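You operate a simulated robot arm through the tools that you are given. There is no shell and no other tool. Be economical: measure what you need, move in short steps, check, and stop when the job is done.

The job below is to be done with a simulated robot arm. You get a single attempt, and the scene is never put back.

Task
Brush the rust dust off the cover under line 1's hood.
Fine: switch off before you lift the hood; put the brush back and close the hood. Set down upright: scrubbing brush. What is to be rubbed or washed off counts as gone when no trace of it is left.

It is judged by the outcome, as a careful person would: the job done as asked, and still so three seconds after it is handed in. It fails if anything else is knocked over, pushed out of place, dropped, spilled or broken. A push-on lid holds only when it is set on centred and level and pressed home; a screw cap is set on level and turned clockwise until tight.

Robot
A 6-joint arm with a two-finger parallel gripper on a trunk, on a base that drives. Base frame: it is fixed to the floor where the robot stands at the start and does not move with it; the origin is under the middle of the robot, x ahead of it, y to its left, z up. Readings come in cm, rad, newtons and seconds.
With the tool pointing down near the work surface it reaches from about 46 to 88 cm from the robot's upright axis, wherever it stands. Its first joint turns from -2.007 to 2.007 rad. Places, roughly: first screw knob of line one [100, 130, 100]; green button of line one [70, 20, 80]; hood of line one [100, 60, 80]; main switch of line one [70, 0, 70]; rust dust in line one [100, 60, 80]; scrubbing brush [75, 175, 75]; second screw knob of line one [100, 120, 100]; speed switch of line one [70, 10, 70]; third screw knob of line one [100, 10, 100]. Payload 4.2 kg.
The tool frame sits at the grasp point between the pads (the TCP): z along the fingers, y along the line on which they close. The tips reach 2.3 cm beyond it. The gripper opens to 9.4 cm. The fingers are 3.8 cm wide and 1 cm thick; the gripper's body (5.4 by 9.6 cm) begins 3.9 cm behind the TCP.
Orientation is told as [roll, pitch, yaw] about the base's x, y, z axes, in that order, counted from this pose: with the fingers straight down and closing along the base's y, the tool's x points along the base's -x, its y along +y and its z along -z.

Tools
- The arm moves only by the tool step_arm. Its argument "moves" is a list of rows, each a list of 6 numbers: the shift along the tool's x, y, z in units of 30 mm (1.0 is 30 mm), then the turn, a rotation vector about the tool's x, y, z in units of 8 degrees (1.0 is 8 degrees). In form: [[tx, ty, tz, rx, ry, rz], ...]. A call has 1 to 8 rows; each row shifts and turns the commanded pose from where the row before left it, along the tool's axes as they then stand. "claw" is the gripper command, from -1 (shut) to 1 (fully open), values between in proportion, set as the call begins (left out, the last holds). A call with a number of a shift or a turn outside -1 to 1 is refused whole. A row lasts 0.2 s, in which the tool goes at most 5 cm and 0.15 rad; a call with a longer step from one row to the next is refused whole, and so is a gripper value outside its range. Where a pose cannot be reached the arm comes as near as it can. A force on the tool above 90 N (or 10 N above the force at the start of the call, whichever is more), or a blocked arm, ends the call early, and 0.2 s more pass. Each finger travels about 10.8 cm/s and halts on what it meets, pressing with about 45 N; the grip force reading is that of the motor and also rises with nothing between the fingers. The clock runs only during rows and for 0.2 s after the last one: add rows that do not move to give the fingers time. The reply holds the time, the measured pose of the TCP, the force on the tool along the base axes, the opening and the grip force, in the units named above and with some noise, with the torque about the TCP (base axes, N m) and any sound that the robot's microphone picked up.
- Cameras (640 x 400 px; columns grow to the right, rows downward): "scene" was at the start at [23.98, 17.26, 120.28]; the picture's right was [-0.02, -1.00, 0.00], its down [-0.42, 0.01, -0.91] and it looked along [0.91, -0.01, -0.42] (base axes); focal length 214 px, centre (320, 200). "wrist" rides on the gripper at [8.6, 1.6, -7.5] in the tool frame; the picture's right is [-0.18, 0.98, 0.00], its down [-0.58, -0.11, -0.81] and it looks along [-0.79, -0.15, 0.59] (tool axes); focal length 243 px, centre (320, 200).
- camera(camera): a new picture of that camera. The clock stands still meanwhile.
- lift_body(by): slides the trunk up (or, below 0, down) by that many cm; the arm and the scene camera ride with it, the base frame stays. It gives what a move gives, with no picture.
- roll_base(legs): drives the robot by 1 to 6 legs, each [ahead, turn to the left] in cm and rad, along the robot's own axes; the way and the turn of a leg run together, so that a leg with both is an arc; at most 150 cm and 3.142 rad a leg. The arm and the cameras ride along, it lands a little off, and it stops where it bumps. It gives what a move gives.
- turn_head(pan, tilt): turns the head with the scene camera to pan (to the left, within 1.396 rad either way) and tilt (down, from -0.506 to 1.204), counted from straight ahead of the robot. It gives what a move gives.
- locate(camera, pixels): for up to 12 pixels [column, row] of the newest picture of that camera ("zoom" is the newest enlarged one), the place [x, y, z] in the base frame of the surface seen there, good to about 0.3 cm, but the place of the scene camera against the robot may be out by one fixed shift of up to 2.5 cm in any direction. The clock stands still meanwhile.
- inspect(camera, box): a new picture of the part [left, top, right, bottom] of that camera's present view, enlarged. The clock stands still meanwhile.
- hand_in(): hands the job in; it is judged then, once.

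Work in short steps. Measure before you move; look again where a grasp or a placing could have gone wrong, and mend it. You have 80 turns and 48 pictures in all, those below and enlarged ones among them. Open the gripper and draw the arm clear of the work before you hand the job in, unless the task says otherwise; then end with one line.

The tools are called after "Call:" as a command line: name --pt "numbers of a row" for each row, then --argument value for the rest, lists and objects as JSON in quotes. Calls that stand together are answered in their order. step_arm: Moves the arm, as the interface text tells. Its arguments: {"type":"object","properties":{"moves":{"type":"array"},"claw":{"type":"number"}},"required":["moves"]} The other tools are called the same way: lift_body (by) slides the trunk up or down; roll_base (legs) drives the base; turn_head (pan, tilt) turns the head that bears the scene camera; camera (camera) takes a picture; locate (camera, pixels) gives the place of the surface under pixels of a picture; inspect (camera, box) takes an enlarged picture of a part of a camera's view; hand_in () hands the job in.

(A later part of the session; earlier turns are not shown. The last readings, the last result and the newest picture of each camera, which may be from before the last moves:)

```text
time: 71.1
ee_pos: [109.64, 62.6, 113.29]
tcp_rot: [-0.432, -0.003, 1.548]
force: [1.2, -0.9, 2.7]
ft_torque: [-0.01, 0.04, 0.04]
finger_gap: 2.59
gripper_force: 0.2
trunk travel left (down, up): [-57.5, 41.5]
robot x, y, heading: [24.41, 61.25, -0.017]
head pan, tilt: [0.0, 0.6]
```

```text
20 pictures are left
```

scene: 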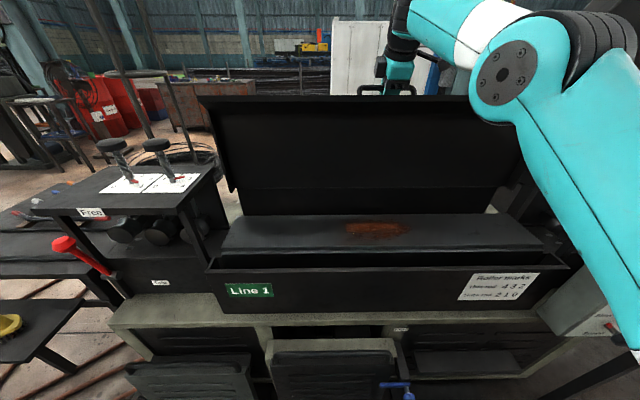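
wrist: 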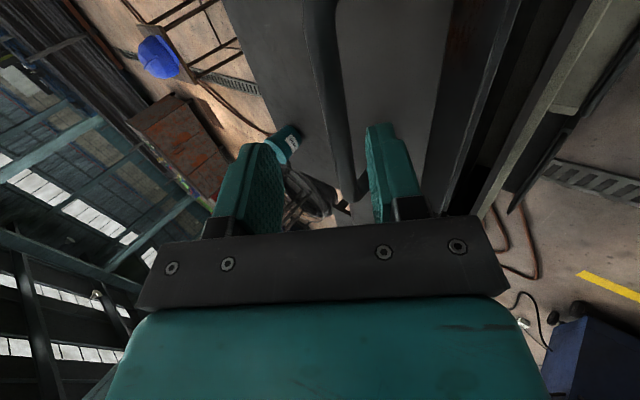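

Hood at ~83°, clear of the pot. I open the fingers and withdraw up along the tool axis.

Call:
step_arm --pt "0 0 0 0 0 0" --pt "0 0 -0.6 0 0 0" --pt "0 0 -0.8 0 0 0" --pt "0 0 -0.8 0 0 0" --pt "0 0 0 0 0 0" --claw 0.1

Call:
lift_body --by 12

Call:
camera --camera "wrist"

```text
time: 72.3
ee_pos: [104.66, 64.23, 118.0]
tcp_rot: [-0.434, -0.009, 1.551]
force: [0.0, 0.3, -0.1]
ft_torque: [0.01, -0.03, 0.05]
finger_gap: 5.17
gripper_force: 0.0
out of reach, approached as far as the arm can: row 2, 3, 4
trunk travel left (down, up): [-57.5, 41.5]
robot x, y, heading: [24.27, 61.44, -0.006]
head pan, tilt: [0.0, 0.6]
```

```text
time: 73.8
ee_pos: [104.66, 64.23, 130.0]
tcp_rot: [-0.436, -0.008, 1.548]
force: [-0.3, -0.1, -0.3]
ft_torque: [0.01, 0.03, 0.02]
finger_gap: 5.18
gripper_force: 0.1
trunk travel left (down, up): [-69.5, 29.5]
robot x, y, heading: [24.36, 61.37, -0.012]
head pan, tilt: [0.0, 0.6]
```

```text
19 pictures are left
```

wrist: 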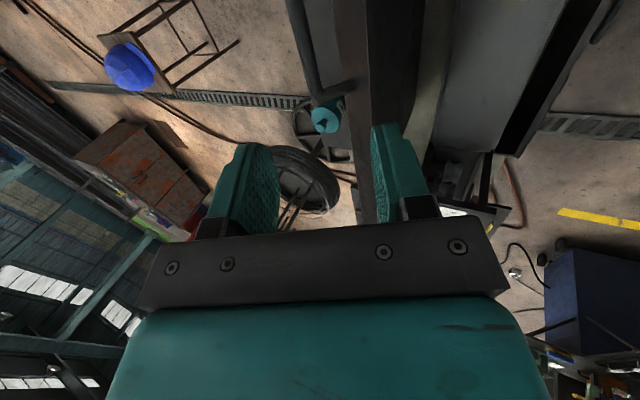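

Clear. I drive: back 10, turn right, reverse 92 cm along the machine front, turn left again to face the brush table.

Call:
roll_base --legs '[[-12, 0], [0, -1.56], [-95, 0], [0, 1.571]]'

Call:
turn_head --pan 0.0 --tilt 0.75

Call:
camera --camera "scene"

```text
time: 87.1
ee_pos: [91.93, 159.3, 129.94]
tcp_rot: [-0.433, -0.01, 1.56]
force: [0.3, -0.7, 0.7]
ft_torque: [0.0, 0.04, 0.01]
finger_gap: 5.18
gripper_force: 0.1
trunk travel left (down, up): [-69.5, 29.5]
robot x, y, heading: [11.47, 155.8, 0.001]
head pan, tilt: [0.0, 0.6]
```

```text
time: 87.8
ee_pos: [91.9, 159.37, 129.97]
tcp_rot: [-0.432, -0.01, 1.56]
force: [0.1, 1.1, 0.6]
ft_torque: [0.01, -0.02, 0.01]
finger_gap: 5.18
gripper_force: 0.1
trunk travel left (down, up): [-69.5, 29.5]
robot x, y, heading: [11.15, 155.63, 0.003]
head pan, tilt: [0.0, 0.75]
```

```text
18 pictures are left
```

scene: 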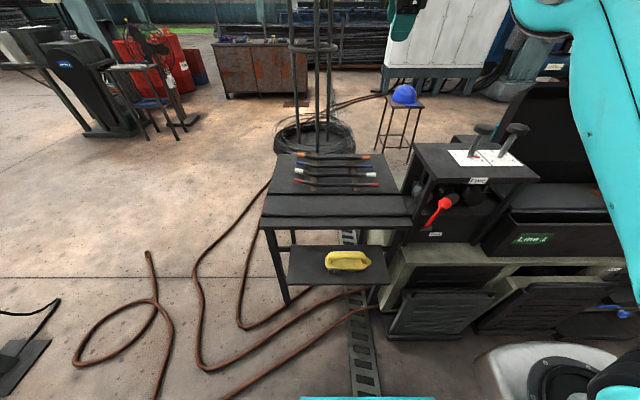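

The brush lies at (348,260) with its length nearly along y. I zoom in and measure it.

Call:
inspect --camera "scene" --box '[280, 230, 400, 305]'

Call:
locate --camera "scene" --pixels '[[348, 253], [330, 260], [368, 261], [348, 268], [338, 253], [360, 254], [300, 275], [380, 278], [345, 285], [345, 262], [312, 205]]'

```text
5.33 times, centred on (340, 268) of scene
```

zoom: 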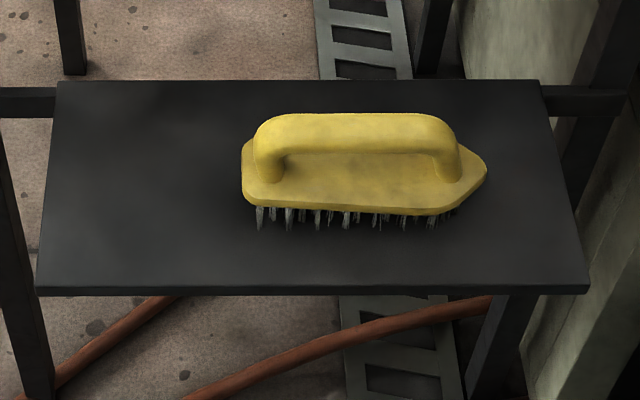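

```text
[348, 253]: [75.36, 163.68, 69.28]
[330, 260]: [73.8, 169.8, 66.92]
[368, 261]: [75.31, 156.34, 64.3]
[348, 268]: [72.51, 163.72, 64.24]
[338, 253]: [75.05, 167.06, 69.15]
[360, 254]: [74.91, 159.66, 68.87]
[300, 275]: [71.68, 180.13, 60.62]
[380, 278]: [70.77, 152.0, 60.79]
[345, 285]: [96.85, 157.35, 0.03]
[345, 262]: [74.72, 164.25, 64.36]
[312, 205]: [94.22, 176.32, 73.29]
```

Handle bar at about (75.7,165.3,68.5) after camera correction, plate top 64.3, shelf 60.7. I level the tool to point down, move over the brush, then lower the trunk.

Call:
step_arm --pt "0 0 0 -0.8 0 0" --pt "0 0 0 -0.8 0 0" --pt "0 0 0 -0.8 0 0" --pt "0 0 0 -0.7 0 0" --pt "-0.25 0.7 0 0 0 0" --pt "-0.25 0.7 0 0 0 0" --pt "-0.25 0.7 0 0 0 0" --pt "-0.25 0.7 0 0 0 0" --claw 0.1

Call:
step_arm --pt "-0.25 0.7 0 0 0 0" --pt "-0.25 0.7 0 0 0 0" --pt "-0.25 0.6 0 0 0 0" --pt "-0.22 0.6 0 0 0 0" --pt "0 0 0 0 0 0"

Call:
lift_body --by -46

Call:
camera --camera "wrist"

```text
time: 89.6
ee_pos: [80.81, 163.06, 128.48]
tcp_rot: [-0.06, -0.068, 1.578]
force: [-0.4, -1.0, 0.3]
ft_torque: [0.02, -0.03, 0.02]
finger_gap: 5.19
gripper_force: 0.0
out of reach, approached as far as the arm can: row 1, 2, 3, 4
trunk travel left (down, up): [-69.5, 29.5]
robot x, y, heading: [11.27, 155.8, 0.003]
head pan, tilt: [0.0, 0.75]
```

```text
time: 90.8
ee_pos: [73.25, 165.93, 128.52]
tcp_rot: [-0.058, -0.069, 1.577]
force: [0.3, -0.4, 0.2]
ft_torque: [0.01, 0.01, 0.01]
finger_gap: 5.19
gripper_force: 0.1
trunk travel left (down, up): [-69.5, 29.5]
robot x, y, heading: [11.13, 155.56, 0.002]
head pan, tilt: [0.0, 0.75]
```

```text
refused: -46 is not a number from -40 to 40
```

```text
16 pictures are left
```

wrist: 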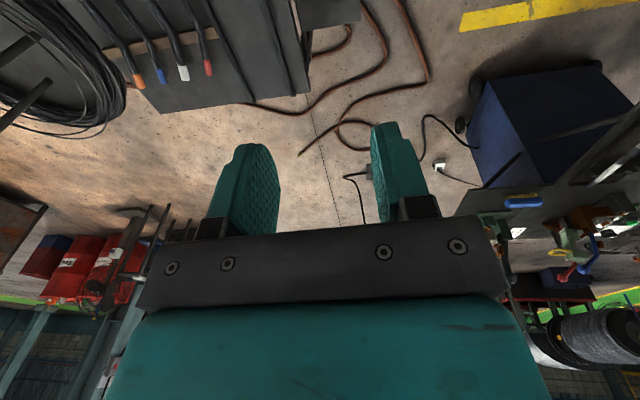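

Tool has small tilts (−0.058, −0.069 rad). I level it, correct x/y, and lower the trunk 40 cm.

Call:
step_arm --pt "0.1 -0.41 0 -0.42 0 0" --pt "0.1 -0.41 0 0 0.49 0" --pt "0 0 0 0 0 0"

Call:
lift_body --by -40

Call:
camera --camera "wrist"

```text
time: 91.6
ee_pos: [75.66, 165.42, 128.35]
tcp_rot: [0.0, -0.018, 1.578]
force: [-0.1, 0.0, 0.6]
ft_torque: [-0.01, -0.03, -0.01]
finger_gap: 5.16
gripper_force: 0.1
trunk travel left (down, up): [-69.5, 29.5]
robot x, y, heading: [11.36, 155.72, 0.007]
head pan, tilt: [0.0, 0.75]
```

```text
time: 95.5
ee_pos: [75.66, 165.27, 88.39]
tcp_rot: [-0.001, -0.019, 1.577]
force: [0.2, -0.3, -0.8]
ft_torque: [-0.03, -0.01, 0.0]
finger_gap: 5.17
gripper_force: 0.0
trunk travel left (down, up): [-29.5, 69.5]
robot x, y, heading: [11.84, 155.85, 0.003]
head pan, tilt: [0.0, 0.75]
```

```text
15 pictures are left
```

wrist: 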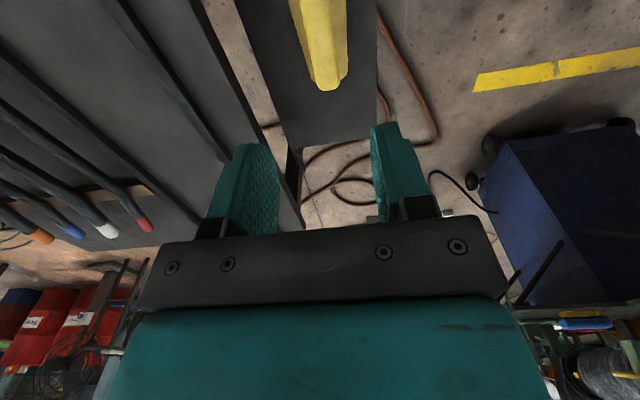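

The brush shows at (320,45); I locate it in the wrist view.

Call:
locate --camera "wrist" --pixels '[[320, 30], [318, 10], [325, 65], [328, 84], [300, 20], [342, 20], [265, 60], [365, 60], [306, 20], [336, 20]]'

Call:
inspect --camera "wrist" --box '[260, 0, 388, 100]'

```text
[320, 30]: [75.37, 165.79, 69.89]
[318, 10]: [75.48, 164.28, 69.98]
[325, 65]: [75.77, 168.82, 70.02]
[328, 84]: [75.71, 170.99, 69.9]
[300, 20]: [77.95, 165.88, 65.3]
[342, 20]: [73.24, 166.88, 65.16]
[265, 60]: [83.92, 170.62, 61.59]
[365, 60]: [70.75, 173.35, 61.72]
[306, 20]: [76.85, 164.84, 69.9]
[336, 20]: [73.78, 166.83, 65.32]
```

```text
4.00 times, centred on (324, 50) of wrist
```

zoom: 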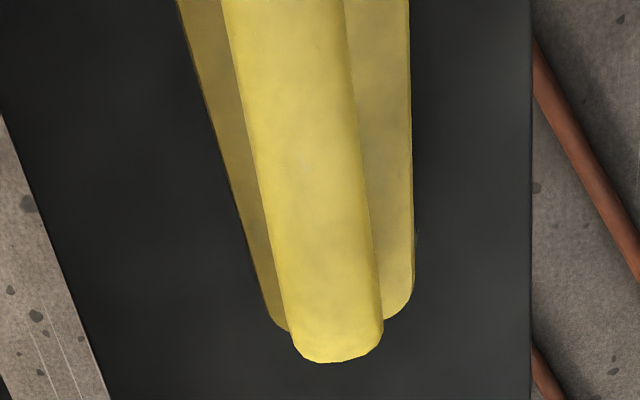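

Handle top z 69.95, plate 65.3, shelf 61.65, handle centre x≈75.55. I lower 20.3 cm straight down and close on the handle.

Call:
lift_body --by -20.2

Call:
step_arm --pt "0 0 0 0 0 0" --pt "0 0 0 0 0 0" --pt "0 0 0 0 0 0" --pt "0 0 0 0 0 0" --claw -1

Call:
lift_body --by 6

Call:
camera --camera "scene"

```text
time: 97.6
ee_pos: [75.56, 165.35, 68.12]
tcp_rot: [-0.002, -0.019, 1.579]
force: [-0.3, 0.8, -0.2]
ft_torque: [-0.02, -0.01, -0.02]
finger_gap: 5.17
gripper_force: 0.0
trunk travel left (down, up): [-9.3, 89.7]
robot x, y, heading: [11.77, 155.49, 0.008]
head pan, tilt: [0.0, 0.75]
```

```text
time: 98.6
ee_pos: [75.54, 165.21, 68.12]
tcp_rot: [-0.001, -0.02, 1.578]
force: [1.0, 0.8, 1.9]
ft_torque: [0.04, 0.08, -0.05]
finger_gap: 2.54
gripper_force: 44.7
trunk travel left (down, up): [-9.3, 89.7]
robot x, y, heading: [11.25, 155.54, 0.003]
head pan, tilt: [0.0, 0.75]
```

```text
time: 99.6
ee_pos: [75.55, 165.24, 74.18]
tcp_rot: [0.002, -0.019, 1.578]
force: [1.0, 0.2, -0.7]
ft_torque: [-0.01, 0.03, -0.03]
finger_gap: 2.55
gripper_force: 45.1
trunk travel left (down, up): [-15.3, 83.7]
robot x, y, heading: [11.18, 155.76, 0.002]
head pan, tilt: [0.0, 0.75]
```

```text
13 pictures are left
```

scene: 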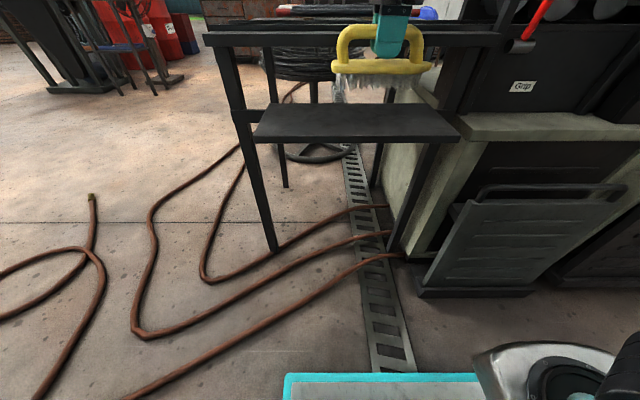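

Brush is held (gap 2.54, lifted level). I raise the trunk and drive back to the hood: turn right, 95 ahead, turn left, 12 ahead.

Call:
lift_body --by 40

Call:
roll_base --legs '[[0, -1.571], [95, 0], [0, 1.571], [12, 0]]'

Call:
camera --camera "scene"

```text
time: 103.5
ee_pos: [75.59, 165.44, 114.18]
tcp_rot: [-0.001, -0.019, 1.577]
force: [0.2, 0.8, -1.0]
ft_torque: [0.02, -0.03, 0.02]
finger_gap: 2.56
gripper_force: 45.4
trunk travel left (down, up): [-55.3, 43.7]
robot x, y, heading: [11.25, 155.66, 0.004]
head pan, tilt: [0.0, 0.75]
```

```text
time: 116.8
ee_pos: [89.58, 73.63, 114.06]
tcp_rot: [0.0, -0.021, 1.606]
force: [-1.6, 0.4, -0.3]
ft_torque: [0.0, 0.03, 0.02]
finger_gap: 2.58
gripper_force: 45.0
trunk travel left (down, up): [-55.3, 43.7]
robot x, y, heading: [25.7, 62.32, 0.029]
head pan, tilt: [0.0, 0.75]
```

```text
12 pictures are left
```

scene: 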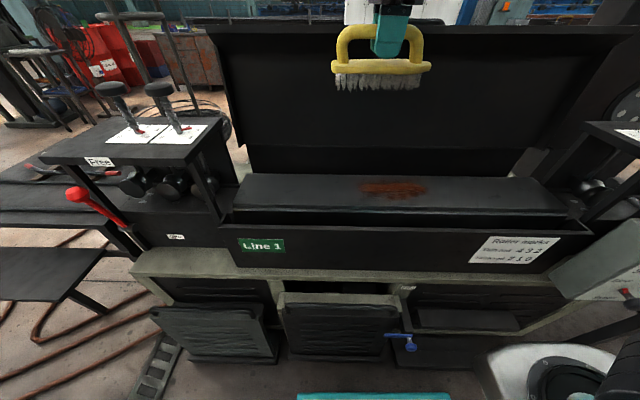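

Now I measure the rust patch and cover edges from this position.

Call:
locate --camera "scene" --pixels '[[358, 189], [430, 190], [393, 181], [393, 198], [393, 190], [393, 205], [393, 172], [380, 90], [335, 70], [430, 70], [500, 27]]'

Call:
inspect --camera "scene" --box '[320, 150, 464, 240]'

```text
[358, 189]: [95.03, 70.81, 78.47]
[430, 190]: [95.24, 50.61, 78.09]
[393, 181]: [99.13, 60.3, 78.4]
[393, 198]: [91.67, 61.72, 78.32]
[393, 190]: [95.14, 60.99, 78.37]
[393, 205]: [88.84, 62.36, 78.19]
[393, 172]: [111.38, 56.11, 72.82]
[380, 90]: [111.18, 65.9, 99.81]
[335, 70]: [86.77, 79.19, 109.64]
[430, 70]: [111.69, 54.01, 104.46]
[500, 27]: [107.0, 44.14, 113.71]
```

```text
4.44 times, centred on (392, 195) of scene
```

zoom: 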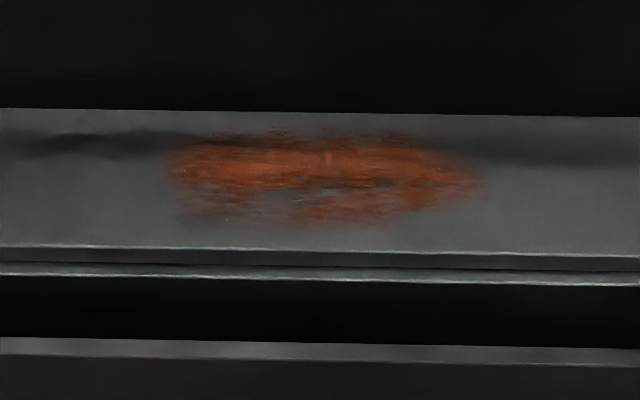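

Patch (corrected): x 90.7–100.2, y 52.6–72.8, surface ≈79. Contact expected at TCP z≈85.5. I lower the trunk to z≈90, then move over the patch and descend gently.

Call:
lift_body --by -24

Call:
step_arm --pt "0.6 -0.4 0 0 0 0" --pt "0.6 -0.4 0 0 0 0" --pt "0.6 0 0.4 0 0 0" --pt "0 0 0.4 0 0 0" --pt "0 0 0.3 0 0 0" --pt "0 0 0.2 0 0 0" --pt "0 0 0 0 0 0"

```text
time: 119.3
ee_pos: [89.6, 73.64, 90.14]
tcp_rot: [0.001, -0.02, 1.605]
force: [0.0, 0.3, -1.3]
ft_torque: [-0.01, 0.02, 0.0]
finger_gap: 2.53
gripper_force: 44.4
trunk travel left (down, up): [-31.3, 67.7]
robot x, y, heading: [25.5, 62.3, 0.031]
head pan, tilt: [0.0, 0.75]
```

```text
time: 120.9
ee_pos: [92.04, 68.44, 86.14]
tcp_rot: [0.003, -0.02, 1.605]
force: [0.1, 0.1, -1.9]
ft_torque: [-0.01, -0.01, -0.01]
finger_gap: 2.52
gripper_force: 44.9
trunk travel left (down, up): [-31.3, 67.7]
robot x, y, heading: [25.41, 62.47, 0.034]
head pan, tilt: [0.0, 0.75]
```

No contact yet; I creep down in small steps.

Call:
step_arm --pt "0 0 0.1 0 0 0" --pt "0 0 0.1 0 0 0" --pt "0 0 0.07 0 0 0" --pt "0 0 0 0 0 0"

```text
time: 121.9
ee_pos: [92.5, 68.57, 85.79]
tcp_rot: [0.001, -0.019, 1.606]
force: [1.2, -0.6, -0.3]
ft_torque: [0.0, 0.02, -0.02]
finger_gap: 2.54
gripper_force: 45.2
out of reach, approached as far as the arm can: row 2, 3
trunk travel left (down, up): [-31.3, 67.7]
robot x, y, heading: [26.01, 62.04, 0.031]
head pan, tilt: [0.0, 0.75]
```

The arm is at its folding limit; I raise it 10 cm relative and lower the trunk 10 cm.

Call:
step_arm --pt "0 0 -0.8 0 0 0" --pt "0 0 -0.9 0 0 0" --pt "0 0 -0.9 0 0 0" --pt "0 0 -0.7 0 0 0" --pt "0 0 0 0 0 0"

Call:
lift_body --by -9.8

Call:
step_arm --pt "0 0 0.06 0 0 0" --pt "0 0 0.06 0 0 0" --pt "0 0 0 0 0 0"

```text
time: 123.1
ee_pos: [92.67, 68.39, 95.77]
tcp_rot: [-0.002, -0.02, 1.606]
force: [-0.9, -0.1, -0.7]
ft_torque: [-0.04, -0.02, 0.01]
finger_gap: 2.53
gripper_force: 44.8
trunk travel left (down, up): [-31.3, 67.7]
robot x, y, heading: [25.85, 62.3, 0.039]
head pan, tilt: [0.0, 0.75]
```

```text
time: 124.5
ee_pos: [92.61, 68.4, 86.01]
tcp_rot: [-0.001, -0.021, 1.605]
force: [0.2, 0.0, -1.4]
ft_torque: [0.01, 0.01, 0.01]
finger_gap: 2.51
gripper_force: 45.1
trunk travel left (down, up): [-21.5, 77.5]
robot x, y, heading: [25.38, 62.3, 0.031]
head pan, tilt: [0.0, 0.75]
```

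```text
time: 125.3
ee_pos: [92.68, 68.41, 85.66]
tcp_rot: [-0.001, -0.021, 1.605]
force: [2.5, 1.0, 8.1]
ft_torque: [-0.46, 0.02, 0.17]
finger_gap: 2.55
gripper_force: 45.2
trunk travel left (down, up): [-21.5, 77.5]
robot x, y, heading: [25.37, 61.89, 0.029]
head pan, tilt: [0.0, 0.75]
```

Contact (8 N) at TCP z 85.66. I press 1 mm more and make a first double stroke along y.

Call:
step_arm --pt "0.3 0 0.03 0 0 0" --pt "0.5 0 0 0 0 0" --pt "0.5 0 0 0 0 0" --pt "0.5 0 0 0 0 0" --pt "0.5 0 0 0 0 0" --pt "0.5 0 0 0 0 0" --pt "0.5 0 0 0 0 0" --pt "0.4 0 0 0 0 0"

Call:
step_arm --pt "0 -0.6 0 0 0 0" --pt "-0.5 0 0 0 0 0" --pt "-0.5 0 0 0 0 0" --pt "-0.5 0 0 0 0 0" --pt "-0.5 0 0 0 0 0" --pt "-0.5 0 0 0 0 0" --pt "-0.5 0 0 0 0 0" --pt "-0.7 0 0 0 0 0"

Call:
inspect --camera "scene" --box '[290, 70, 490, 195]'

```text
time: 127.1
ee_pos: [92.92, 57.35, 85.31]
tcp_rot: [-0.002, -0.02, 1.607]
force: [0.1, 10.4, 33.9]
ft_torque: [0.02, 0.05, -0.01]
finger_gap: 2.55
gripper_force: 45.3
trunk travel left (down, up): [-21.5, 77.5]
robot x, y, heading: [26.18, 62.58, 0.031]
head pan, tilt: [0.0, 0.75]
```

```text
time: 128.9
ee_pos: [94.44, 68.55, 85.36]
tcp_rot: [0.002, -0.019, 1.604]
force: [0.1, -2.5, 7.9]
ft_torque: [0.57, -0.02, 0.05]
finger_gap: 2.52
gripper_force: 45.1
trunk travel left (down, up): [-21.5, 77.5]
robot x, y, heading: [25.78, 62.05, 0.033]
head pan, tilt: [0.0, 0.75]
```

```text
3.20 times, centred on (390, 132) of scene
```

zoom: 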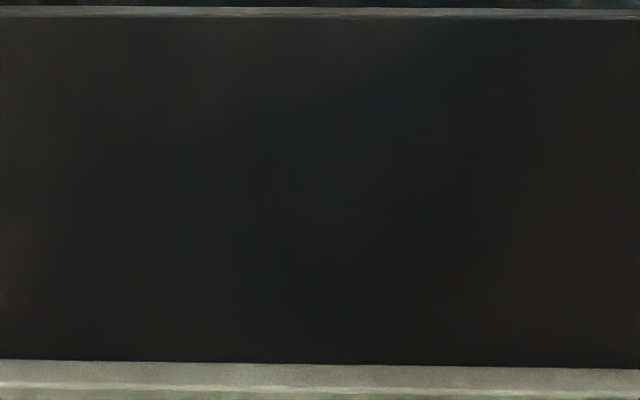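

The camera is too low now to see the cover. I continue: strokes at x≈95, 96.5, 98 with moderate pressure.

Call:
step_arm --pt "0.3 -0.25 0.03 0 0 0" --pt "0.5 0 0 0 0 0" --pt "0.5 0 0 0 0 0" --pt "0.5 0 0 0 0 0" --pt "0.5 0 0 0 0 0" --pt "0.5 0 0 0 0 0" --pt "0.5 0 0 0 0 0" --pt "0.6 0 0 0 0 0"

Call:
step_arm --pt "0 -0.5 0 0 0 0" --pt "-0.5 0 0 0 0 0" --pt "-0.5 0 0 0 0 0" --pt "-0.5 0 0 0 0 0" --pt "-0.5 0 0 0 0 0" --pt "-0.5 0 0 0 0 0" --pt "-0.7 0 0 0 0 0" --pt "-0.7 0 0 0 0 0"

Call:
step_arm --pt "0.3 -0.5 0 0 0 0" --pt "0.5 0 0 0 0 0" --pt "0.5 0 0 0 0 0" --pt "0.5 0 0 0 0 0" --pt "0.5 0 0 0 0 0" --pt "0.5 0 0 0 0 0" --pt "0.6 0 0 0 0 0" --pt "0.6 0 0 0 0 0"

```text
time: 130.7
ee_pos: [95.37, 56.93, 85.44]
tcp_rot: [-0.004, -0.019, 1.606]
force: [0.4, 8.4, 31.8]
ft_torque: [0.2, 0.08, -0.21]
finger_gap: 2.54
gripper_force: 45.3
trunk travel left (down, up): [-21.5, 77.5]
robot x, y, heading: [25.59, 62.12, 0.033]
head pan, tilt: [0.0, 0.75]
```

```text
time: 132.5
ee_pos: [96.57, 68.55, 85.46]
tcp_rot: [0.001, -0.02, 1.607]
force: [0.3, -6.1, 16.9]
ft_torque: [0.44, -0.03, 0.11]
finger_gap: 2.5
gripper_force: 45.1
trunk travel left (down, up): [-21.5, 77.5]
robot x, y, heading: [25.53, 62.07, 0.035]
head pan, tilt: [0.0, 0.75]
```

```text
time: 134.3
ee_pos: [98.55, 56.6, 85.29]
tcp_rot: [-0.004, -0.021, 1.606]
force: [-0.8, 7.7, 28.2]
ft_torque: [0.13, 0.14, -0.21]
finger_gap: 2.52
gripper_force: 44.9
trunk travel left (down, up): [-21.5, 77.5]
robot x, y, heading: [25.56, 62.37, 0.025]
head pan, tilt: [0.0, 0.75]
```

One return stroke at x≈98.5, then I lift off and look at what's left.

Call:
step_arm --pt "-0.5 0 0 0 0 0" --pt "-0.5 0 0 0 0 0" --pt "-0.5 0 0 0 0 0" --pt "-0.5 0 0 0 0 0" --pt "-0.5 0 0 0 0 0" --pt "-0.5 0 0 0 0 0" --pt "-0.6 0 0 0 0 0" --pt "-0.5 0 0 0 0 0"

Call:
lift_body --by 27

Call:
inspect --camera "scene" --box '[310, 130, 480, 236]'

```text
time: 136.1
ee_pos: [98.09, 68.98, 85.34]
tcp_rot: [0.002, -0.019, 1.607]
force: [-0.8, -2.6, 5.2]
ft_torque: [0.35, 0.01, 0.03]
finger_gap: 2.51
gripper_force: 45.1
trunk travel left (down, up): [-21.5, 77.5]
robot x, y, heading: [25.48, 62.36, 0.03]
head pan, tilt: [0.0, 0.75]
```

```text
time: 138.8
ee_pos: [98.1, 68.92, 112.32]
tcp_rot: [-0.001, -0.019, 1.606]
force: [0.8, -0.6, -1.3]
ft_torque: [-0.01, 0.01, 0.0]
finger_gap: 2.52
gripper_force: 45.3
trunk travel left (down, up): [-48.5, 50.5]
robot x, y, heading: [25.59, 62.41, 0.03]
head pan, tilt: [0.0, 0.75]
```

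```text
3.76 times, centred on (395, 183) of scene
```

zoom: 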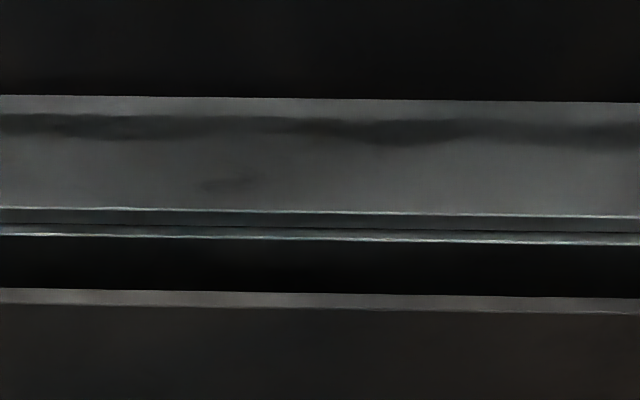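

Almost clean. I zoom much closer for faint traces at the rear edge of the patch.

Call:
inspect --camera "scene" --box '[345, 150, 445, 192]'

```text
6.40 times, centred on (395, 171) of scene
```

zoom: 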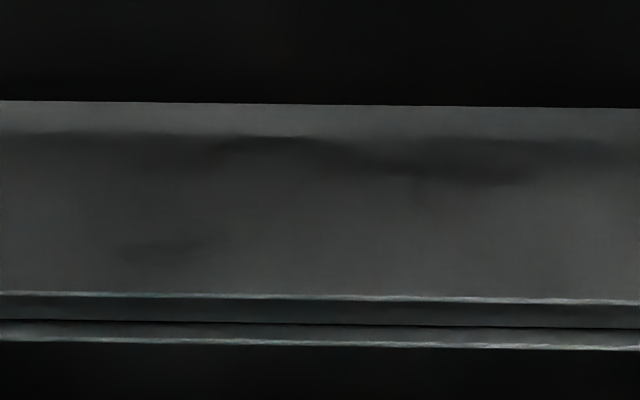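

Only grey shading remains, but to be sure I'll make one more pass; I locate the smudge at zoom (165,245) and the dark streaks first.

Call:
locate --camera "zoom" --pixels '[[165, 245], [260, 145], [470, 165], [165, 285], [320, 110]]'

Call:
lift_body --by -26.5

Call:
step_arm --pt "0 -0.5 0.2 0 0 0" --pt "0.5 0 0 0 0 0" --pt "0.5 0 0 0 0 0" --pt "0.6 0 0 0 0 0" --pt "0.6 0 0 0 0 0" --pt "0.6 0 0 0 0 0" --pt "0.6 0 0 0 0 0" --pt "0.6 0 0 0 0 0"

Call:
step_arm --pt "-0.5 0 0 0 0 0" --pt "-0.6 0 0 0 0 0" --pt "-0.6 0 0 0 0 0" --pt "-0.6 0 0 0 0 0" --pt "-0.6 0 0 0 0 0" --pt "-0.6 0 0 0 0 0" --pt "-0.7 0 0 0 0 0" --pt "0 0 0 0 0 0"

```text
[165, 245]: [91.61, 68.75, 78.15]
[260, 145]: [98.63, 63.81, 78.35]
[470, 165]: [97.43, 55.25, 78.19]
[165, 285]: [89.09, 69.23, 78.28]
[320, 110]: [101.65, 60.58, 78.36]
```

```text
time: 141.5
ee_pos: [98.21, 68.93, 85.9]
tcp_rot: [0.001, -0.019, 1.605]
force: [-0.3, 0.8, -1.5]
ft_torque: [0.0, 0.03, -0.01]
finger_gap: 2.55
gripper_force: 44.9
trunk travel left (down, up): [-22.0, 77.0]
robot x, y, heading: [25.36, 62.26, 0.032]
head pan, tilt: [0.0, 0.75]
```

```text
time: 143.3
ee_pos: [99.62, 56.98, 84.95]
tcp_rot: [-0.004, -0.019, 1.605]
force: [-1.0, 9.9, 37.4]
ft_torque: [-0.94, 0.29, -0.19]
finger_gap: 2.54
gripper_force: 45.6
out of reach, approached as far as the arm can: row 1
trunk travel left (down, up): [-22.0, 77.0]
robot x, y, heading: [25.71, 61.89, 0.031]
head pan, tilt: [0.0, 0.75]
```

```text
time: 145.1
ee_pos: [99.05, 69.5, 84.86]
tcp_rot: [-0.004, -0.02, 1.608]
force: [-0.4, -3.7, 17.6]
ft_torque: [-0.81, 0.42, 0.25]
finger_gap: 2.51
gripper_force: 44.7
trunk travel left (down, up): [-22.0, 77.0]
robot x, y, heading: [25.64, 62.12, 0.033]
head pan, tilt: [0.0, 0.75]
```

Rear pass done. Now a front pass at x≈92 from y 69.5 to 57 and back.

Call:
step_arm --pt "0 0.8 -0.1 0 0 0" --pt "0 0.8 0 0 0 0" --pt "0 0.7 0 0 0 0" --pt "0.7 0 0.04 0 0 0" --pt "0.8 0 0 0 0 0" --pt "0.8 0 0 0 0 0" --pt "0.8 0 0 0 0 0" --pt "0.9 0 0 0 0 0"

Call:
step_arm --pt "-0.7 0 0 0 0 0" --pt "-0.7 0 0 0 0 0" --pt "-0.7 0 0 0 0 0" --pt "-0.7 0 0 0 0 0" --pt "-0.7 0 0 0 0 0" --pt "-0.7 0 0 0 0 0" --pt "0 0 -0.5 0 0 0" --pt "0 0 -0.5 0 0 0"

Call:
lift_body --by 32

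Call:
inspect --camera "scene" --box '[320, 140, 464, 230]'

```text
time: 146.9
ee_pos: [92.8, 57.13, 84.98]
tcp_rot: [-0.001, -0.019, 1.605]
force: [0.2, -0.3, -1.3]
ft_torque: [-0.03, 0.01, -0.03]
finger_gap: 2.51
gripper_force: 44.6
trunk travel left (down, up): [-22.0, 77.0]
robot x, y, heading: [25.65, 62.05, 0.031]
head pan, tilt: [0.0, 0.75]
```

```text
time: 148.7
ee_pos: [92.43, 69.84, 88.12]
tcp_rot: [0.004, -0.018, 1.605]
force: [0.5, 0.2, -1.2]
ft_torque: [-0.01, 0.0, -0.02]
finger_gap: 2.53
gripper_force: 45.1
trunk travel left (down, up): [-22.0, 77.0]
robot x, y, heading: [25.74, 62.24, 0.031]
head pan, tilt: [0.0, 0.75]
```

```text
time: 151.9
ee_pos: [92.4, 69.8, 120.18]
tcp_rot: [0.001, -0.019, 1.606]
force: [0.2, -1.1, -1.1]
ft_torque: [-0.04, -0.02, 0.0]
finger_gap: 2.51
gripper_force: 45.2
trunk travel left (down, up): [-54.0, 45.0]
robot x, y, heading: [25.93, 62.29, 0.033]
head pan, tilt: [0.0, 0.75]
```

```text
4.44 times, centred on (392, 185) of scene
```

zoom: 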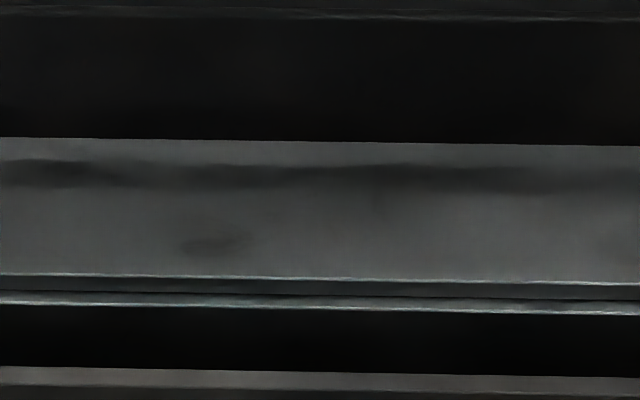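

A faint brownish smudge remains at (215,240), and the last front pass had no contact (the brush shifted slightly up in the grip). I go back down and feel for contact there.

Call:
lift_body --by -32

Call:
step_arm --pt "0 0 0.5 0 0 0" --pt "0 0 0.4 0 0 0" --pt "0 0 0.1 0 0 0" --pt "0 0 0.05 0 0 0" --pt "0 0 0.05 0 0 0" --pt "0 0 0.05 0 0 0" --pt "0 0 0 0 0 0"

```text
time: 155.1
ee_pos: [92.37, 69.78, 88.21]
tcp_rot: [0.001, -0.02, 1.606]
force: [-0.5, 0.4, -2.0]
ft_torque: [-0.02, -0.01, 0.0]
finger_gap: 2.54
gripper_force: 44.4
trunk travel left (down, up): [-22.0, 77.0]
robot x, y, heading: [25.41, 61.9, 0.028]
head pan, tilt: [0.0, 0.75]
```

```text
time: 156.7
ee_pos: [92.38, 69.84, 85.0]
tcp_rot: [-0.005, -0.018, 1.606]
force: [6.5, 0.2, 25.9]
ft_torque: [-1.5, 0.06, 0.38]
finger_gap: 2.49
gripper_force: 44.8
trunk travel left (down, up): [-22.0, 77.0]
robot x, y, heading: [25.95, 62.14, 0.029]
head pan, tilt: [0.0, 0.75]
```

Contact is on the right end of the brush (torque −1.5 Nm), so the left end rides high. I tilt 2.4° to level it and scrub y 66–77 around the smudge.

Call:
step_arm --pt "0 0 0 0 0.3 0" --pt "-0.6 0 0 0 0 0" --pt "-0.6 0 0 0 0 0" --pt "-0.6 0 0 0 0 0" --pt "-0.6 0 0 0 0 0" --pt "0 0.4 0 0 0 0" --pt "0.7 0 0 0 0 0" --pt "0.7 0 0 0 0 0"

Call:
step_arm --pt "0.7 0 0 0 0 0" --pt "0.7 0 0 0 0 0" --pt "0.7 0 0 0 0 0" --pt "0 -0.5 0 0 0 0" --pt "-0.6 0 0 0 0 0" --pt "-0.6 0 0 0 0 0" --pt "-0.6 0 0 0 0 0" --pt "-0.6 0 0 0 0 0"

Call:
step_arm --pt "-0.6 -0.4 0 0 0 0" --pt "0.6 0 0 0 0 0" --pt "0.6 0 0 0 0 0" --pt "0.6 0 0 0 0 0" --pt "0.6 0 0 0 0 0" --pt "0.6 0 0 0 0 0" --pt "0.8 0 0 0 0 0" --pt "0.8 0 0 0 0 0"

```text
time: 158.5
ee_pos: [91.02, 72.67, 84.85]
tcp_rot: [-0.005, 0.021, 1.606]
force: [0.1, 11.5, 37.7]
ft_torque: [1.94, 0.41, -0.33]
finger_gap: 2.54
gripper_force: 44.8
trunk travel left (down, up): [-22.0, 77.0]
robot x, y, heading: [25.6, 62.33, 0.027]
head pan, tilt: [0.0, 0.75]
```

```text
time: 160.3
ee_pos: [92.48, 73.6, 84.73]
tcp_rot: [-0.004, 0.02, 1.605]
force: [0.3, -12.7, 36.0]
ft_torque: [-0.07, 0.6, 0.45]
finger_gap: 2.48
gripper_force: 45.2
trunk travel left (down, up): [-22.0, 77.0]
robot x, y, heading: [25.73, 62.6, 0.033]
head pan, tilt: [0.0, 0.75]
```

```text
time: 162.1
ee_pos: [94.1, 61.8, 84.95]
tcp_rot: [0.001, 0.023, 1.605]
force: [-0.6, 5.2, 19.9]
ft_torque: [1.12, -0.24, -0.15]
finger_gap: 2.54
gripper_force: 44.8
trunk travel left (down, up): [-22.0, 77.0]
robot x, y, heading: [25.52, 62.0, 0.026]
head pan, tilt: [0.0, 0.75]
```

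Now I undo the tilt, lift off and check again.

Call:
step_arm --pt "0 0 -0.5 0 -0.15 0" --pt "0 0 -0.5 0 -0.15 0" --pt "0 0 0 0 0 0"

Call:
lift_body --by 32

Call:
camera --camera "scene"

Call:
inspect --camera "scene" --box '[320, 140, 464, 230]'

```text
time: 162.9
ee_pos: [94.18, 61.83, 87.98]
tcp_rot: [0.002, -0.02, 1.605]
force: [-0.6, 0.2, -1.5]
ft_torque: [-0.02, 0.01, 0.02]
finger_gap: 2.5
gripper_force: 44.6
trunk travel left (down, up): [-22.0, 77.0]
robot x, y, heading: [25.69, 62.28, 0.03]
head pan, tilt: [0.0, 0.75]
```

```text
time: 166.0
ee_pos: [94.17, 61.92, 119.96]
tcp_rot: [0.001, -0.019, 1.606]
force: [-0.1, 0.0, -1.0]
ft_torque: [-0.02, -0.01, 0.04]
finger_gap: 2.48
gripper_force: 45.5
trunk travel left (down, up): [-54.0, 45.0]
robot x, y, heading: [25.66, 62.39, 0.027]
head pan, tilt: [0.0, 0.75]
```

```text
6 pictures are left
```

scene: 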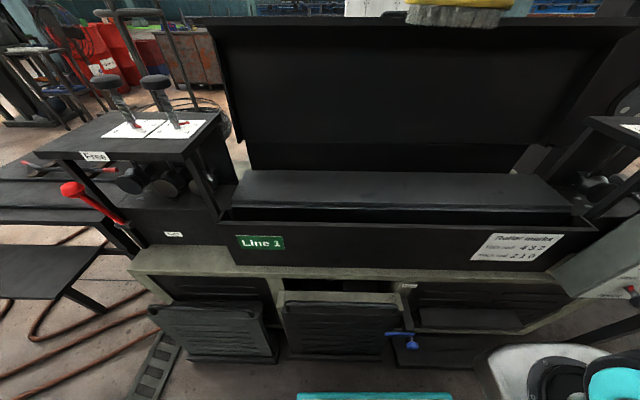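

```text
4.44 times, centred on (392, 185) of scene
```

zoom: 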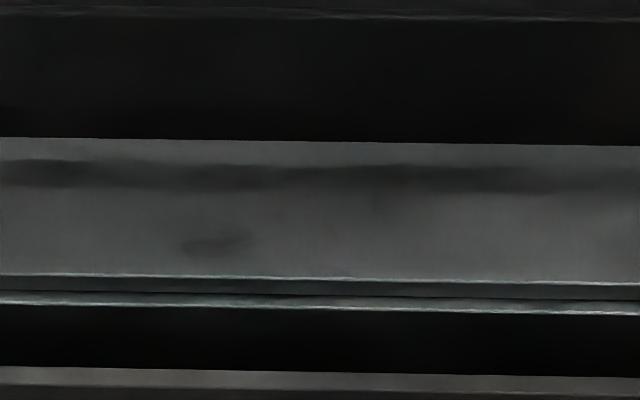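

Cover is clean (the remaining grey shade is unchanged by brushing, so it is surface shading). Now I take the brush back the way I came.

Call:
roll_base --legs '[[-13.5, 0], [0, -1.6], [-94, 0], [0, 1.571]]'

```text
time: 179.5
ee_pos: [80.17, 153.45, 119.86]
tcp_rot: [0.0, -0.02, 1.578]
force: [0.1, -0.5, -1.0]
ft_torque: [0.01, 0.02, 0.02]
finger_gap: 2.53
gripper_force: 44.7
trunk travel left (down, up): [-54.0, 45.0]
robot x, y, heading: [11.54, 156.16, 0.002]
head pan, tilt: [0.0, 0.75]
```

I align above the original spot (75.55,165.3) and lower the trunk.

Call:
step_arm --pt "-0.65 0.26 0 0 0 0" --pt "-0.65 0.26 0 0 0 0" --pt "-0.65 0.26 0 0 0 0" --pt "-0.65 0.26 0 0 0 0" --pt "-0.65 0.25 0 0 0 0" --pt "-0.68 0.25 0 0 0 0" --pt "0 0 0 0 0 0"

Call:
lift_body --by -40

Call:
camera --camera "scene"

```text
time: 181.1
ee_pos: [75.36, 165.36, 120.07]
tcp_rot: [0.0, -0.02, 1.577]
force: [0.4, -0.2, -0.3]
ft_torque: [-0.03, 0.02, 0.01]
finger_gap: 2.48
gripper_force: 45.2
trunk travel left (down, up): [-54.0, 45.0]
robot x, y, heading: [11.49, 155.96, 0.0]
head pan, tilt: [0.0, 0.75]
```

```text
time: 185.0
ee_pos: [75.36, 165.39, 80.16]
tcp_rot: [0.001, -0.021, 1.578]
force: [-0.3, -0.3, -1.4]
ft_torque: [-0.03, 0.03, -0.01]
finger_gap: 2.53
gripper_force: 45.2
trunk travel left (down, up): [-14.0, 85.0]
robot x, y, heading: [11.56, 155.58, 0.001]
head pan, tilt: [0.0, 0.75]
```

```text
4 pictures are left
```

scene: 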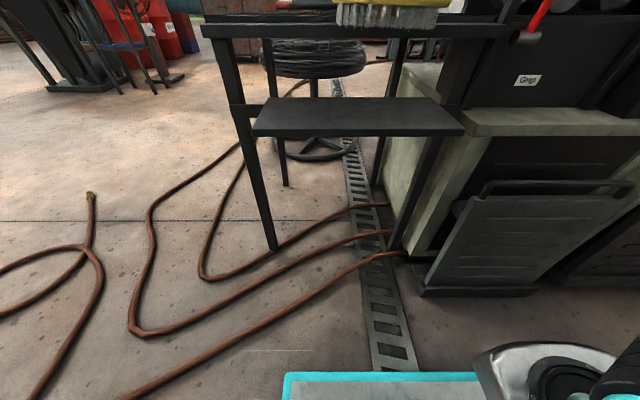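

I lower to just above the shelf, then creep down until contact.

Call:
lift_body --by -11.6

Call:
step_arm --pt "0 -0.05 0.08 0 0 0" --pt "0 0 0.08 0 0 0" --pt "0 0 0.06 0 0 0" --pt "0 0 0 0 0 0"

```text
time: 186.4
ee_pos: [75.4, 165.42, 68.59]
tcp_rot: [0.0, -0.018, 1.577]
force: [-1.0, -0.7, -1.3]
ft_torque: [-0.05, 0.02, -0.06]
finger_gap: 2.5
gripper_force: 44.5
trunk travel left (down, up): [-2.4, 96.6]
robot x, y, heading: [11.31, 155.65, 0.003]
head pan, tilt: [0.0, 0.75]
```

```text
time: 187.4
ee_pos: [75.51, 165.49, 67.88]
tcp_rot: [-0.001, -0.019, 1.579]
force: [0.6, -0.1, -0.8]
ft_torque: [-0.02, 0.0, 0.0]
finger_gap: 2.52
gripper_force: 45.7
trunk travel left (down, up): [-2.4, 96.6]
robot x, y, heading: [11.33, 155.65, -0.003]
head pan, tilt: [0.0, 0.75]
```

No contact yet; a bit further in 1–2 mm steps.

Call:
step_arm --pt "0 0 0.05 0 0 0" --pt "0 0 0.04 0 0 0" --pt "0 0 0 0 0 0"

Call:
step_arm --pt "0 0 0.04 0 0 0" --pt "0 0 0.03 0 0 0" --pt "0 0 0 0 0 0"

```text
time: 188.2
ee_pos: [75.52, 165.38, 67.69]
tcp_rot: [0.001, -0.02, 1.576]
force: [-1.2, 0.8, 4.1]
ft_torque: [-0.45, 0.01, 0.0]
finger_gap: 2.52
gripper_force: 45.0
trunk travel left (down, up): [-2.4, 96.6]
robot x, y, heading: [11.39, 156.13, 0.007]
head pan, tilt: [0.0, 0.75]
```

```text
time: 189.0
ee_pos: [75.45, 165.44, 67.54]
tcp_rot: [-0.003, -0.021, 1.579]
force: [1.0, 5.3, 23.7]
ft_torque: [-1.48, -0.14, 0.14]
finger_gap: 2.5
gripper_force: 44.5
trunk travel left (down, up): [-2.4, 96.6]
robot x, y, heading: [11.48, 155.72, 0.004]
head pan, tilt: [0.0, 0.75]
```

Contact. I open the fingers, let the brush settle, and rise straight up with the trunk.

Call:
step_arm --pt "0 0 -0.05 0 0 0" --pt "0 0 0 0 0 0" --pt "0 0 0 0 0 0" --pt "0 0 0 0 0 0" --claw 0.1

Call:
lift_body --by 40

Call:
inspect --camera "scene" --box '[200, 100, 520, 300]'

```text
time: 190.0
ee_pos: [75.43, 165.4, 67.65]
tcp_rot: [-0.001, -0.018, 1.578]
force: [0.2, 0.3, -0.1]
ft_torque: [-0.02, -0.01, 0.01]
finger_gap: 5.15
gripper_force: 0.1
trunk travel left (down, up): [-2.4, 96.6]
robot x, y, heading: [11.72, 155.97, 0.005]
head pan, tilt: [0.0, 0.75]
```

```text
time: 193.9
ee_pos: [75.57, 165.56, 107.54]
tcp_rot: [-0.001, -0.018, 1.578]
force: [0.8, 0.5, 0.1]
ft_torque: [-0.01, 0.01, -0.01]
finger_gap: 5.2
gripper_force: 0.2
trunk travel left (down, up): [-42.4, 56.6]
robot x, y, heading: [11.65, 156.01, 0.001]
head pan, tilt: [0.0, 0.75]
```

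```text
2.00 times, centred on (360, 200) of scene
```

zoom: 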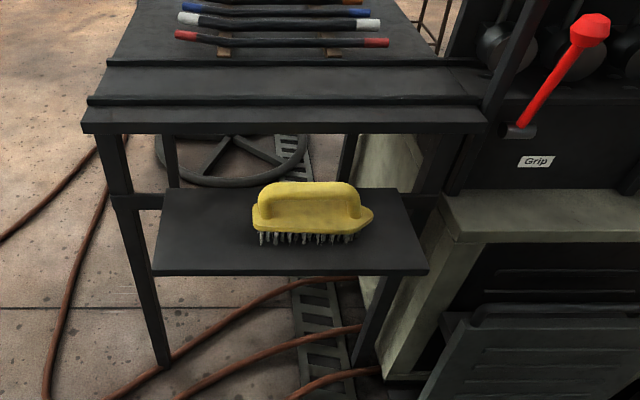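

Brush stands upright on its shelf. Now to close the hood: I'll reach over it with closed fingers at y≈48 (clear of handle and pot) and pull it forward by rolling back. First I raise and drive there.

Call:
lift_body --by 17

Call:
roll_base --legs '[[0, -1.574], [108, 0], [0, 1.565], [14, 0]]'

```text
time: 195.8
ee_pos: [75.5, 165.43, 124.6]
tcp_rot: [0.0, -0.018, 1.577]
force: [-1.3, 0.0, 0.2]
ft_torque: [0.0, 0.01, 0.03]
finger_gap: 5.18
gripper_force: 0.0
trunk travel left (down, up): [-59.4, 39.6]
robot x, y, heading: [11.82, 155.49, -0.001]
head pan, tilt: [0.0, 0.75]
```

```text
time: 209.9
ee_pos: [89.25, 56.74, 124.42]
tcp_rot: [0.0, -0.02, 1.561]
force: [-0.8, 0.4, -0.2]
ft_torque: [0.0, 0.01, 0.0]
finger_gap: 5.17
gripper_force: 0.0
trunk travel left (down, up): [-59.4, 39.6]
robot x, y, heading: [25.05, 48.19, -0.013]
head pan, tilt: [0.0, 0.75]
```

I roll 3 cm closer and extend the arm over the hood to x≈114, y≈48, fingers shut.

Call:
roll_base --legs '[[3.2, 0]]'

Call:
step_arm --pt "0.36 -0.9 0 0 0 0" --pt "0.36 -0.9 0 0 0 0" --pt "0.36 -0.9 0 0 0 0" --pt "0.36 -0.9 0 0 0 0" --pt "0.36 -0.9 0 0 0 0" --pt "0.36 -0.9 0 0 0 0" --pt "0.36 -0.9 0 0 0 0" --pt "0.36 -0.9 0 0 0 0" --claw -1

Call:
camera --camera "scene"

```text
time: 210.7
ee_pos: [92.55, 56.72, 124.63]
tcp_rot: [-0.001, -0.019, 1.561]
force: [0.0, 0.1, -1.2]
ft_torque: [-0.01, -0.01, 0.0]
finger_gap: 5.16
gripper_force: 0.2
trunk travel left (down, up): [-59.4, 39.6]
robot x, y, heading: [28.46, 48.21, -0.011]
head pan, tilt: [0.0, 0.75]
```

```text
time: 212.5
ee_pos: [106.61, 45.44, 118.43]
tcp_rot: [0.001, -0.021, 1.562]
force: [-0.6, 0.4, 0.6]
ft_torque: [-0.03, -0.02, -0.03]
finger_gap: 0.01
gripper_force: 41.7
out of reach, approached as far as the arm can: row 3, 4, 5, 6, 7, 8
trunk travel left (down, up): [-59.4, 39.6]
robot x, y, heading: [28.31, 48.0, -0.01]
head pan, tilt: [0.0, 0.75]
```

```text
2 pictures are left
```

scene: 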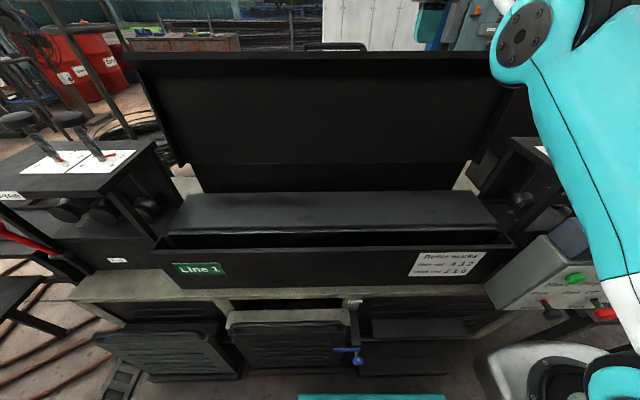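

The reach is limited at this arm height, so I raise the trunk 30 and bring the arm down while extending to x≈114, staying above the hood.

Call:
lift_body --by 32

Call:
step_arm --pt "-0.07 0 1.0 0 0 0" --pt "-0.07 -0.1 1.0 0 0 0" --pt "-0.07 -0.2 1.0 0 0 0" --pt "-0.07 -0.3 1.0 0 0 0" --pt "-0.07 -0.5 0.9 0 0 0" --pt "-0.07 -0.6 0.9 0 0 0" --pt "-0.07 -0.6 0.8 0 0 0" --pt "0 -0.2 0.6 0 0 0"

```text
time: 215.7
ee_pos: [106.62, 45.59, 150.32]
tcp_rot: [0.0, -0.018, 1.563]
force: [-0.3, -0.2, -0.6]
ft_torque: [0.02, 0.01, 0.01]
finger_gap: 0.01
gripper_force: 42.3
trunk travel left (down, up): [-91.4, 7.6]
robot x, y, heading: [28.55, 47.98, -0.011]
head pan, tilt: [0.0, 0.75]
```

```text
time: 217.5
ee_pos: [113.98, 47.38, 128.76]
tcp_rot: [0.0, -0.019, 1.562]
force: [0.0, 0.1, 0.2]
ft_torque: [-0.02, -0.04, 0.0]
finger_gap: 0.0
gripper_force: 42.2
trunk travel left (down, up): [-91.4, 7.6]
robot x, y, heading: [28.52, 48.03, -0.015]
head pan, tilt: [0.0, 0.75]
```

At (114,47.4,128.8). I lower behind the hood in two steps, watching force.

Call:
lift_body --by -13

Call:
lift_body --by -8.3

Call:
roll_base --legs '[[-6, 0]]'

```text
time: 219.1
ee_pos: [113.9, 47.36, 115.77]
tcp_rot: [-0.001, -0.019, 1.562]
force: [-0.1, 1.5, 0.0]
ft_torque: [0.0, 0.03, 0.01]
finger_gap: 0.0
gripper_force: 42.7
trunk travel left (down, up): [-78.4, 20.6]
robot x, y, heading: [28.21, 48.01, -0.015]
head pan, tilt: [0.0, 0.75]
```

```text
time: 219.9
ee_pos: [114.25, 47.37, 111.14]
tcp_rot: [-0.039, -0.027, 1.564]
force: [2.8, -0.6, -0.4]
ft_torque: [-0.01, -0.1, 0.07]
finger_gap: 0.02
gripper_force: 42.1
trunk travel left (down, up): [-72.0, 27.0]
robot x, y, heading: [28.51, 48.37, -0.012]
head pan, tilt: [0.0, 0.75]
stopped: the force on the tool passed its limit at 106 N (the readings are from after the stop); the commanded pose is now the measured one
```

```text
time: 220.9
ee_pos: [108.28, 47.49, 111.31]
tcp_rot: [-0.039, -0.026, 1.564]
force: [3.3, 0.8, 4.2]
ft_torque: [-0.08, -0.06, 0.05]
finger_gap: 0.0
gripper_force: 42.3
trunk travel left (down, up): [-72.0, 27.0]
robot x, y, heading: [22.59, 48.53, -0.011]
head pan, tilt: [0.0, 0.75]
```

The descent touched the hood edge (it stands nearer vertical than thought), but rolling back pulls it forward (3 N). I continue rolling back 5 cm and check with a picture.

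Call:
roll_base --legs '[[-5, 0]]'

Call:
camera --camera "scene"

Call:
locate --camera "scene" --pixels '[[320, 100], [320, 60], [320, 40], [250, 60], [400, 60], [320, 150], [320, 20], [320, 80]]'

```text
time: 221.8
ee_pos: [103.08, 47.53, 111.24]
tcp_rot: [-0.039, -0.025, 1.563]
force: [0.8, 0.1, 0.4]
ft_torque: [0.01, -0.04, 0.02]
finger_gap: 0.0
gripper_force: 42.8
trunk travel left (down, up): [-72.0, 27.0]
robot x, y, heading: [16.9, 48.62, -0.011]
head pan, tilt: [0.0, 0.75]
```

```text
1 pictures are left
```

scene: 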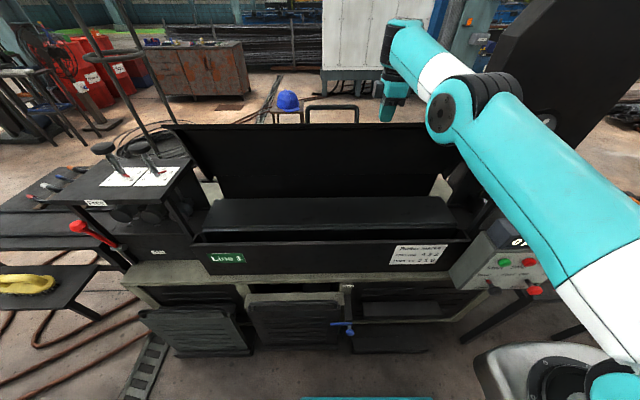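

```text
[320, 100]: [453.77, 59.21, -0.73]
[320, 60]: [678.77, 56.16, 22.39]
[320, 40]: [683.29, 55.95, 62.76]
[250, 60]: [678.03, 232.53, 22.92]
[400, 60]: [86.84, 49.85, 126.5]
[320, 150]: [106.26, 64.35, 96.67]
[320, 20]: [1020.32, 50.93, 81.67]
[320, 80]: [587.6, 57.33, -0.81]
```

I measure the hood's profile and the fingertip in this picture.

Call:
locate --camera "scene" --pixels '[[320, 126], [320, 132], [320, 140], [320, 160], [320, 180], [320, 192], [330, 109], [388, 100], [388, 115], [388, 120], [388, 128], [310, 115]]'

```text
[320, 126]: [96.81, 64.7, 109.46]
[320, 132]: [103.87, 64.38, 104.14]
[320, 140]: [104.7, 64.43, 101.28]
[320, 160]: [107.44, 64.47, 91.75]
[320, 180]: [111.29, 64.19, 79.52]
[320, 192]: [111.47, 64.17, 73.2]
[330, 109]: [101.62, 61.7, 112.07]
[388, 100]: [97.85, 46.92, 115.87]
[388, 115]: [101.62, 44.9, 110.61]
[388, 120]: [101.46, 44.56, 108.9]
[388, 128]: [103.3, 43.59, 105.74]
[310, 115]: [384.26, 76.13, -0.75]
```

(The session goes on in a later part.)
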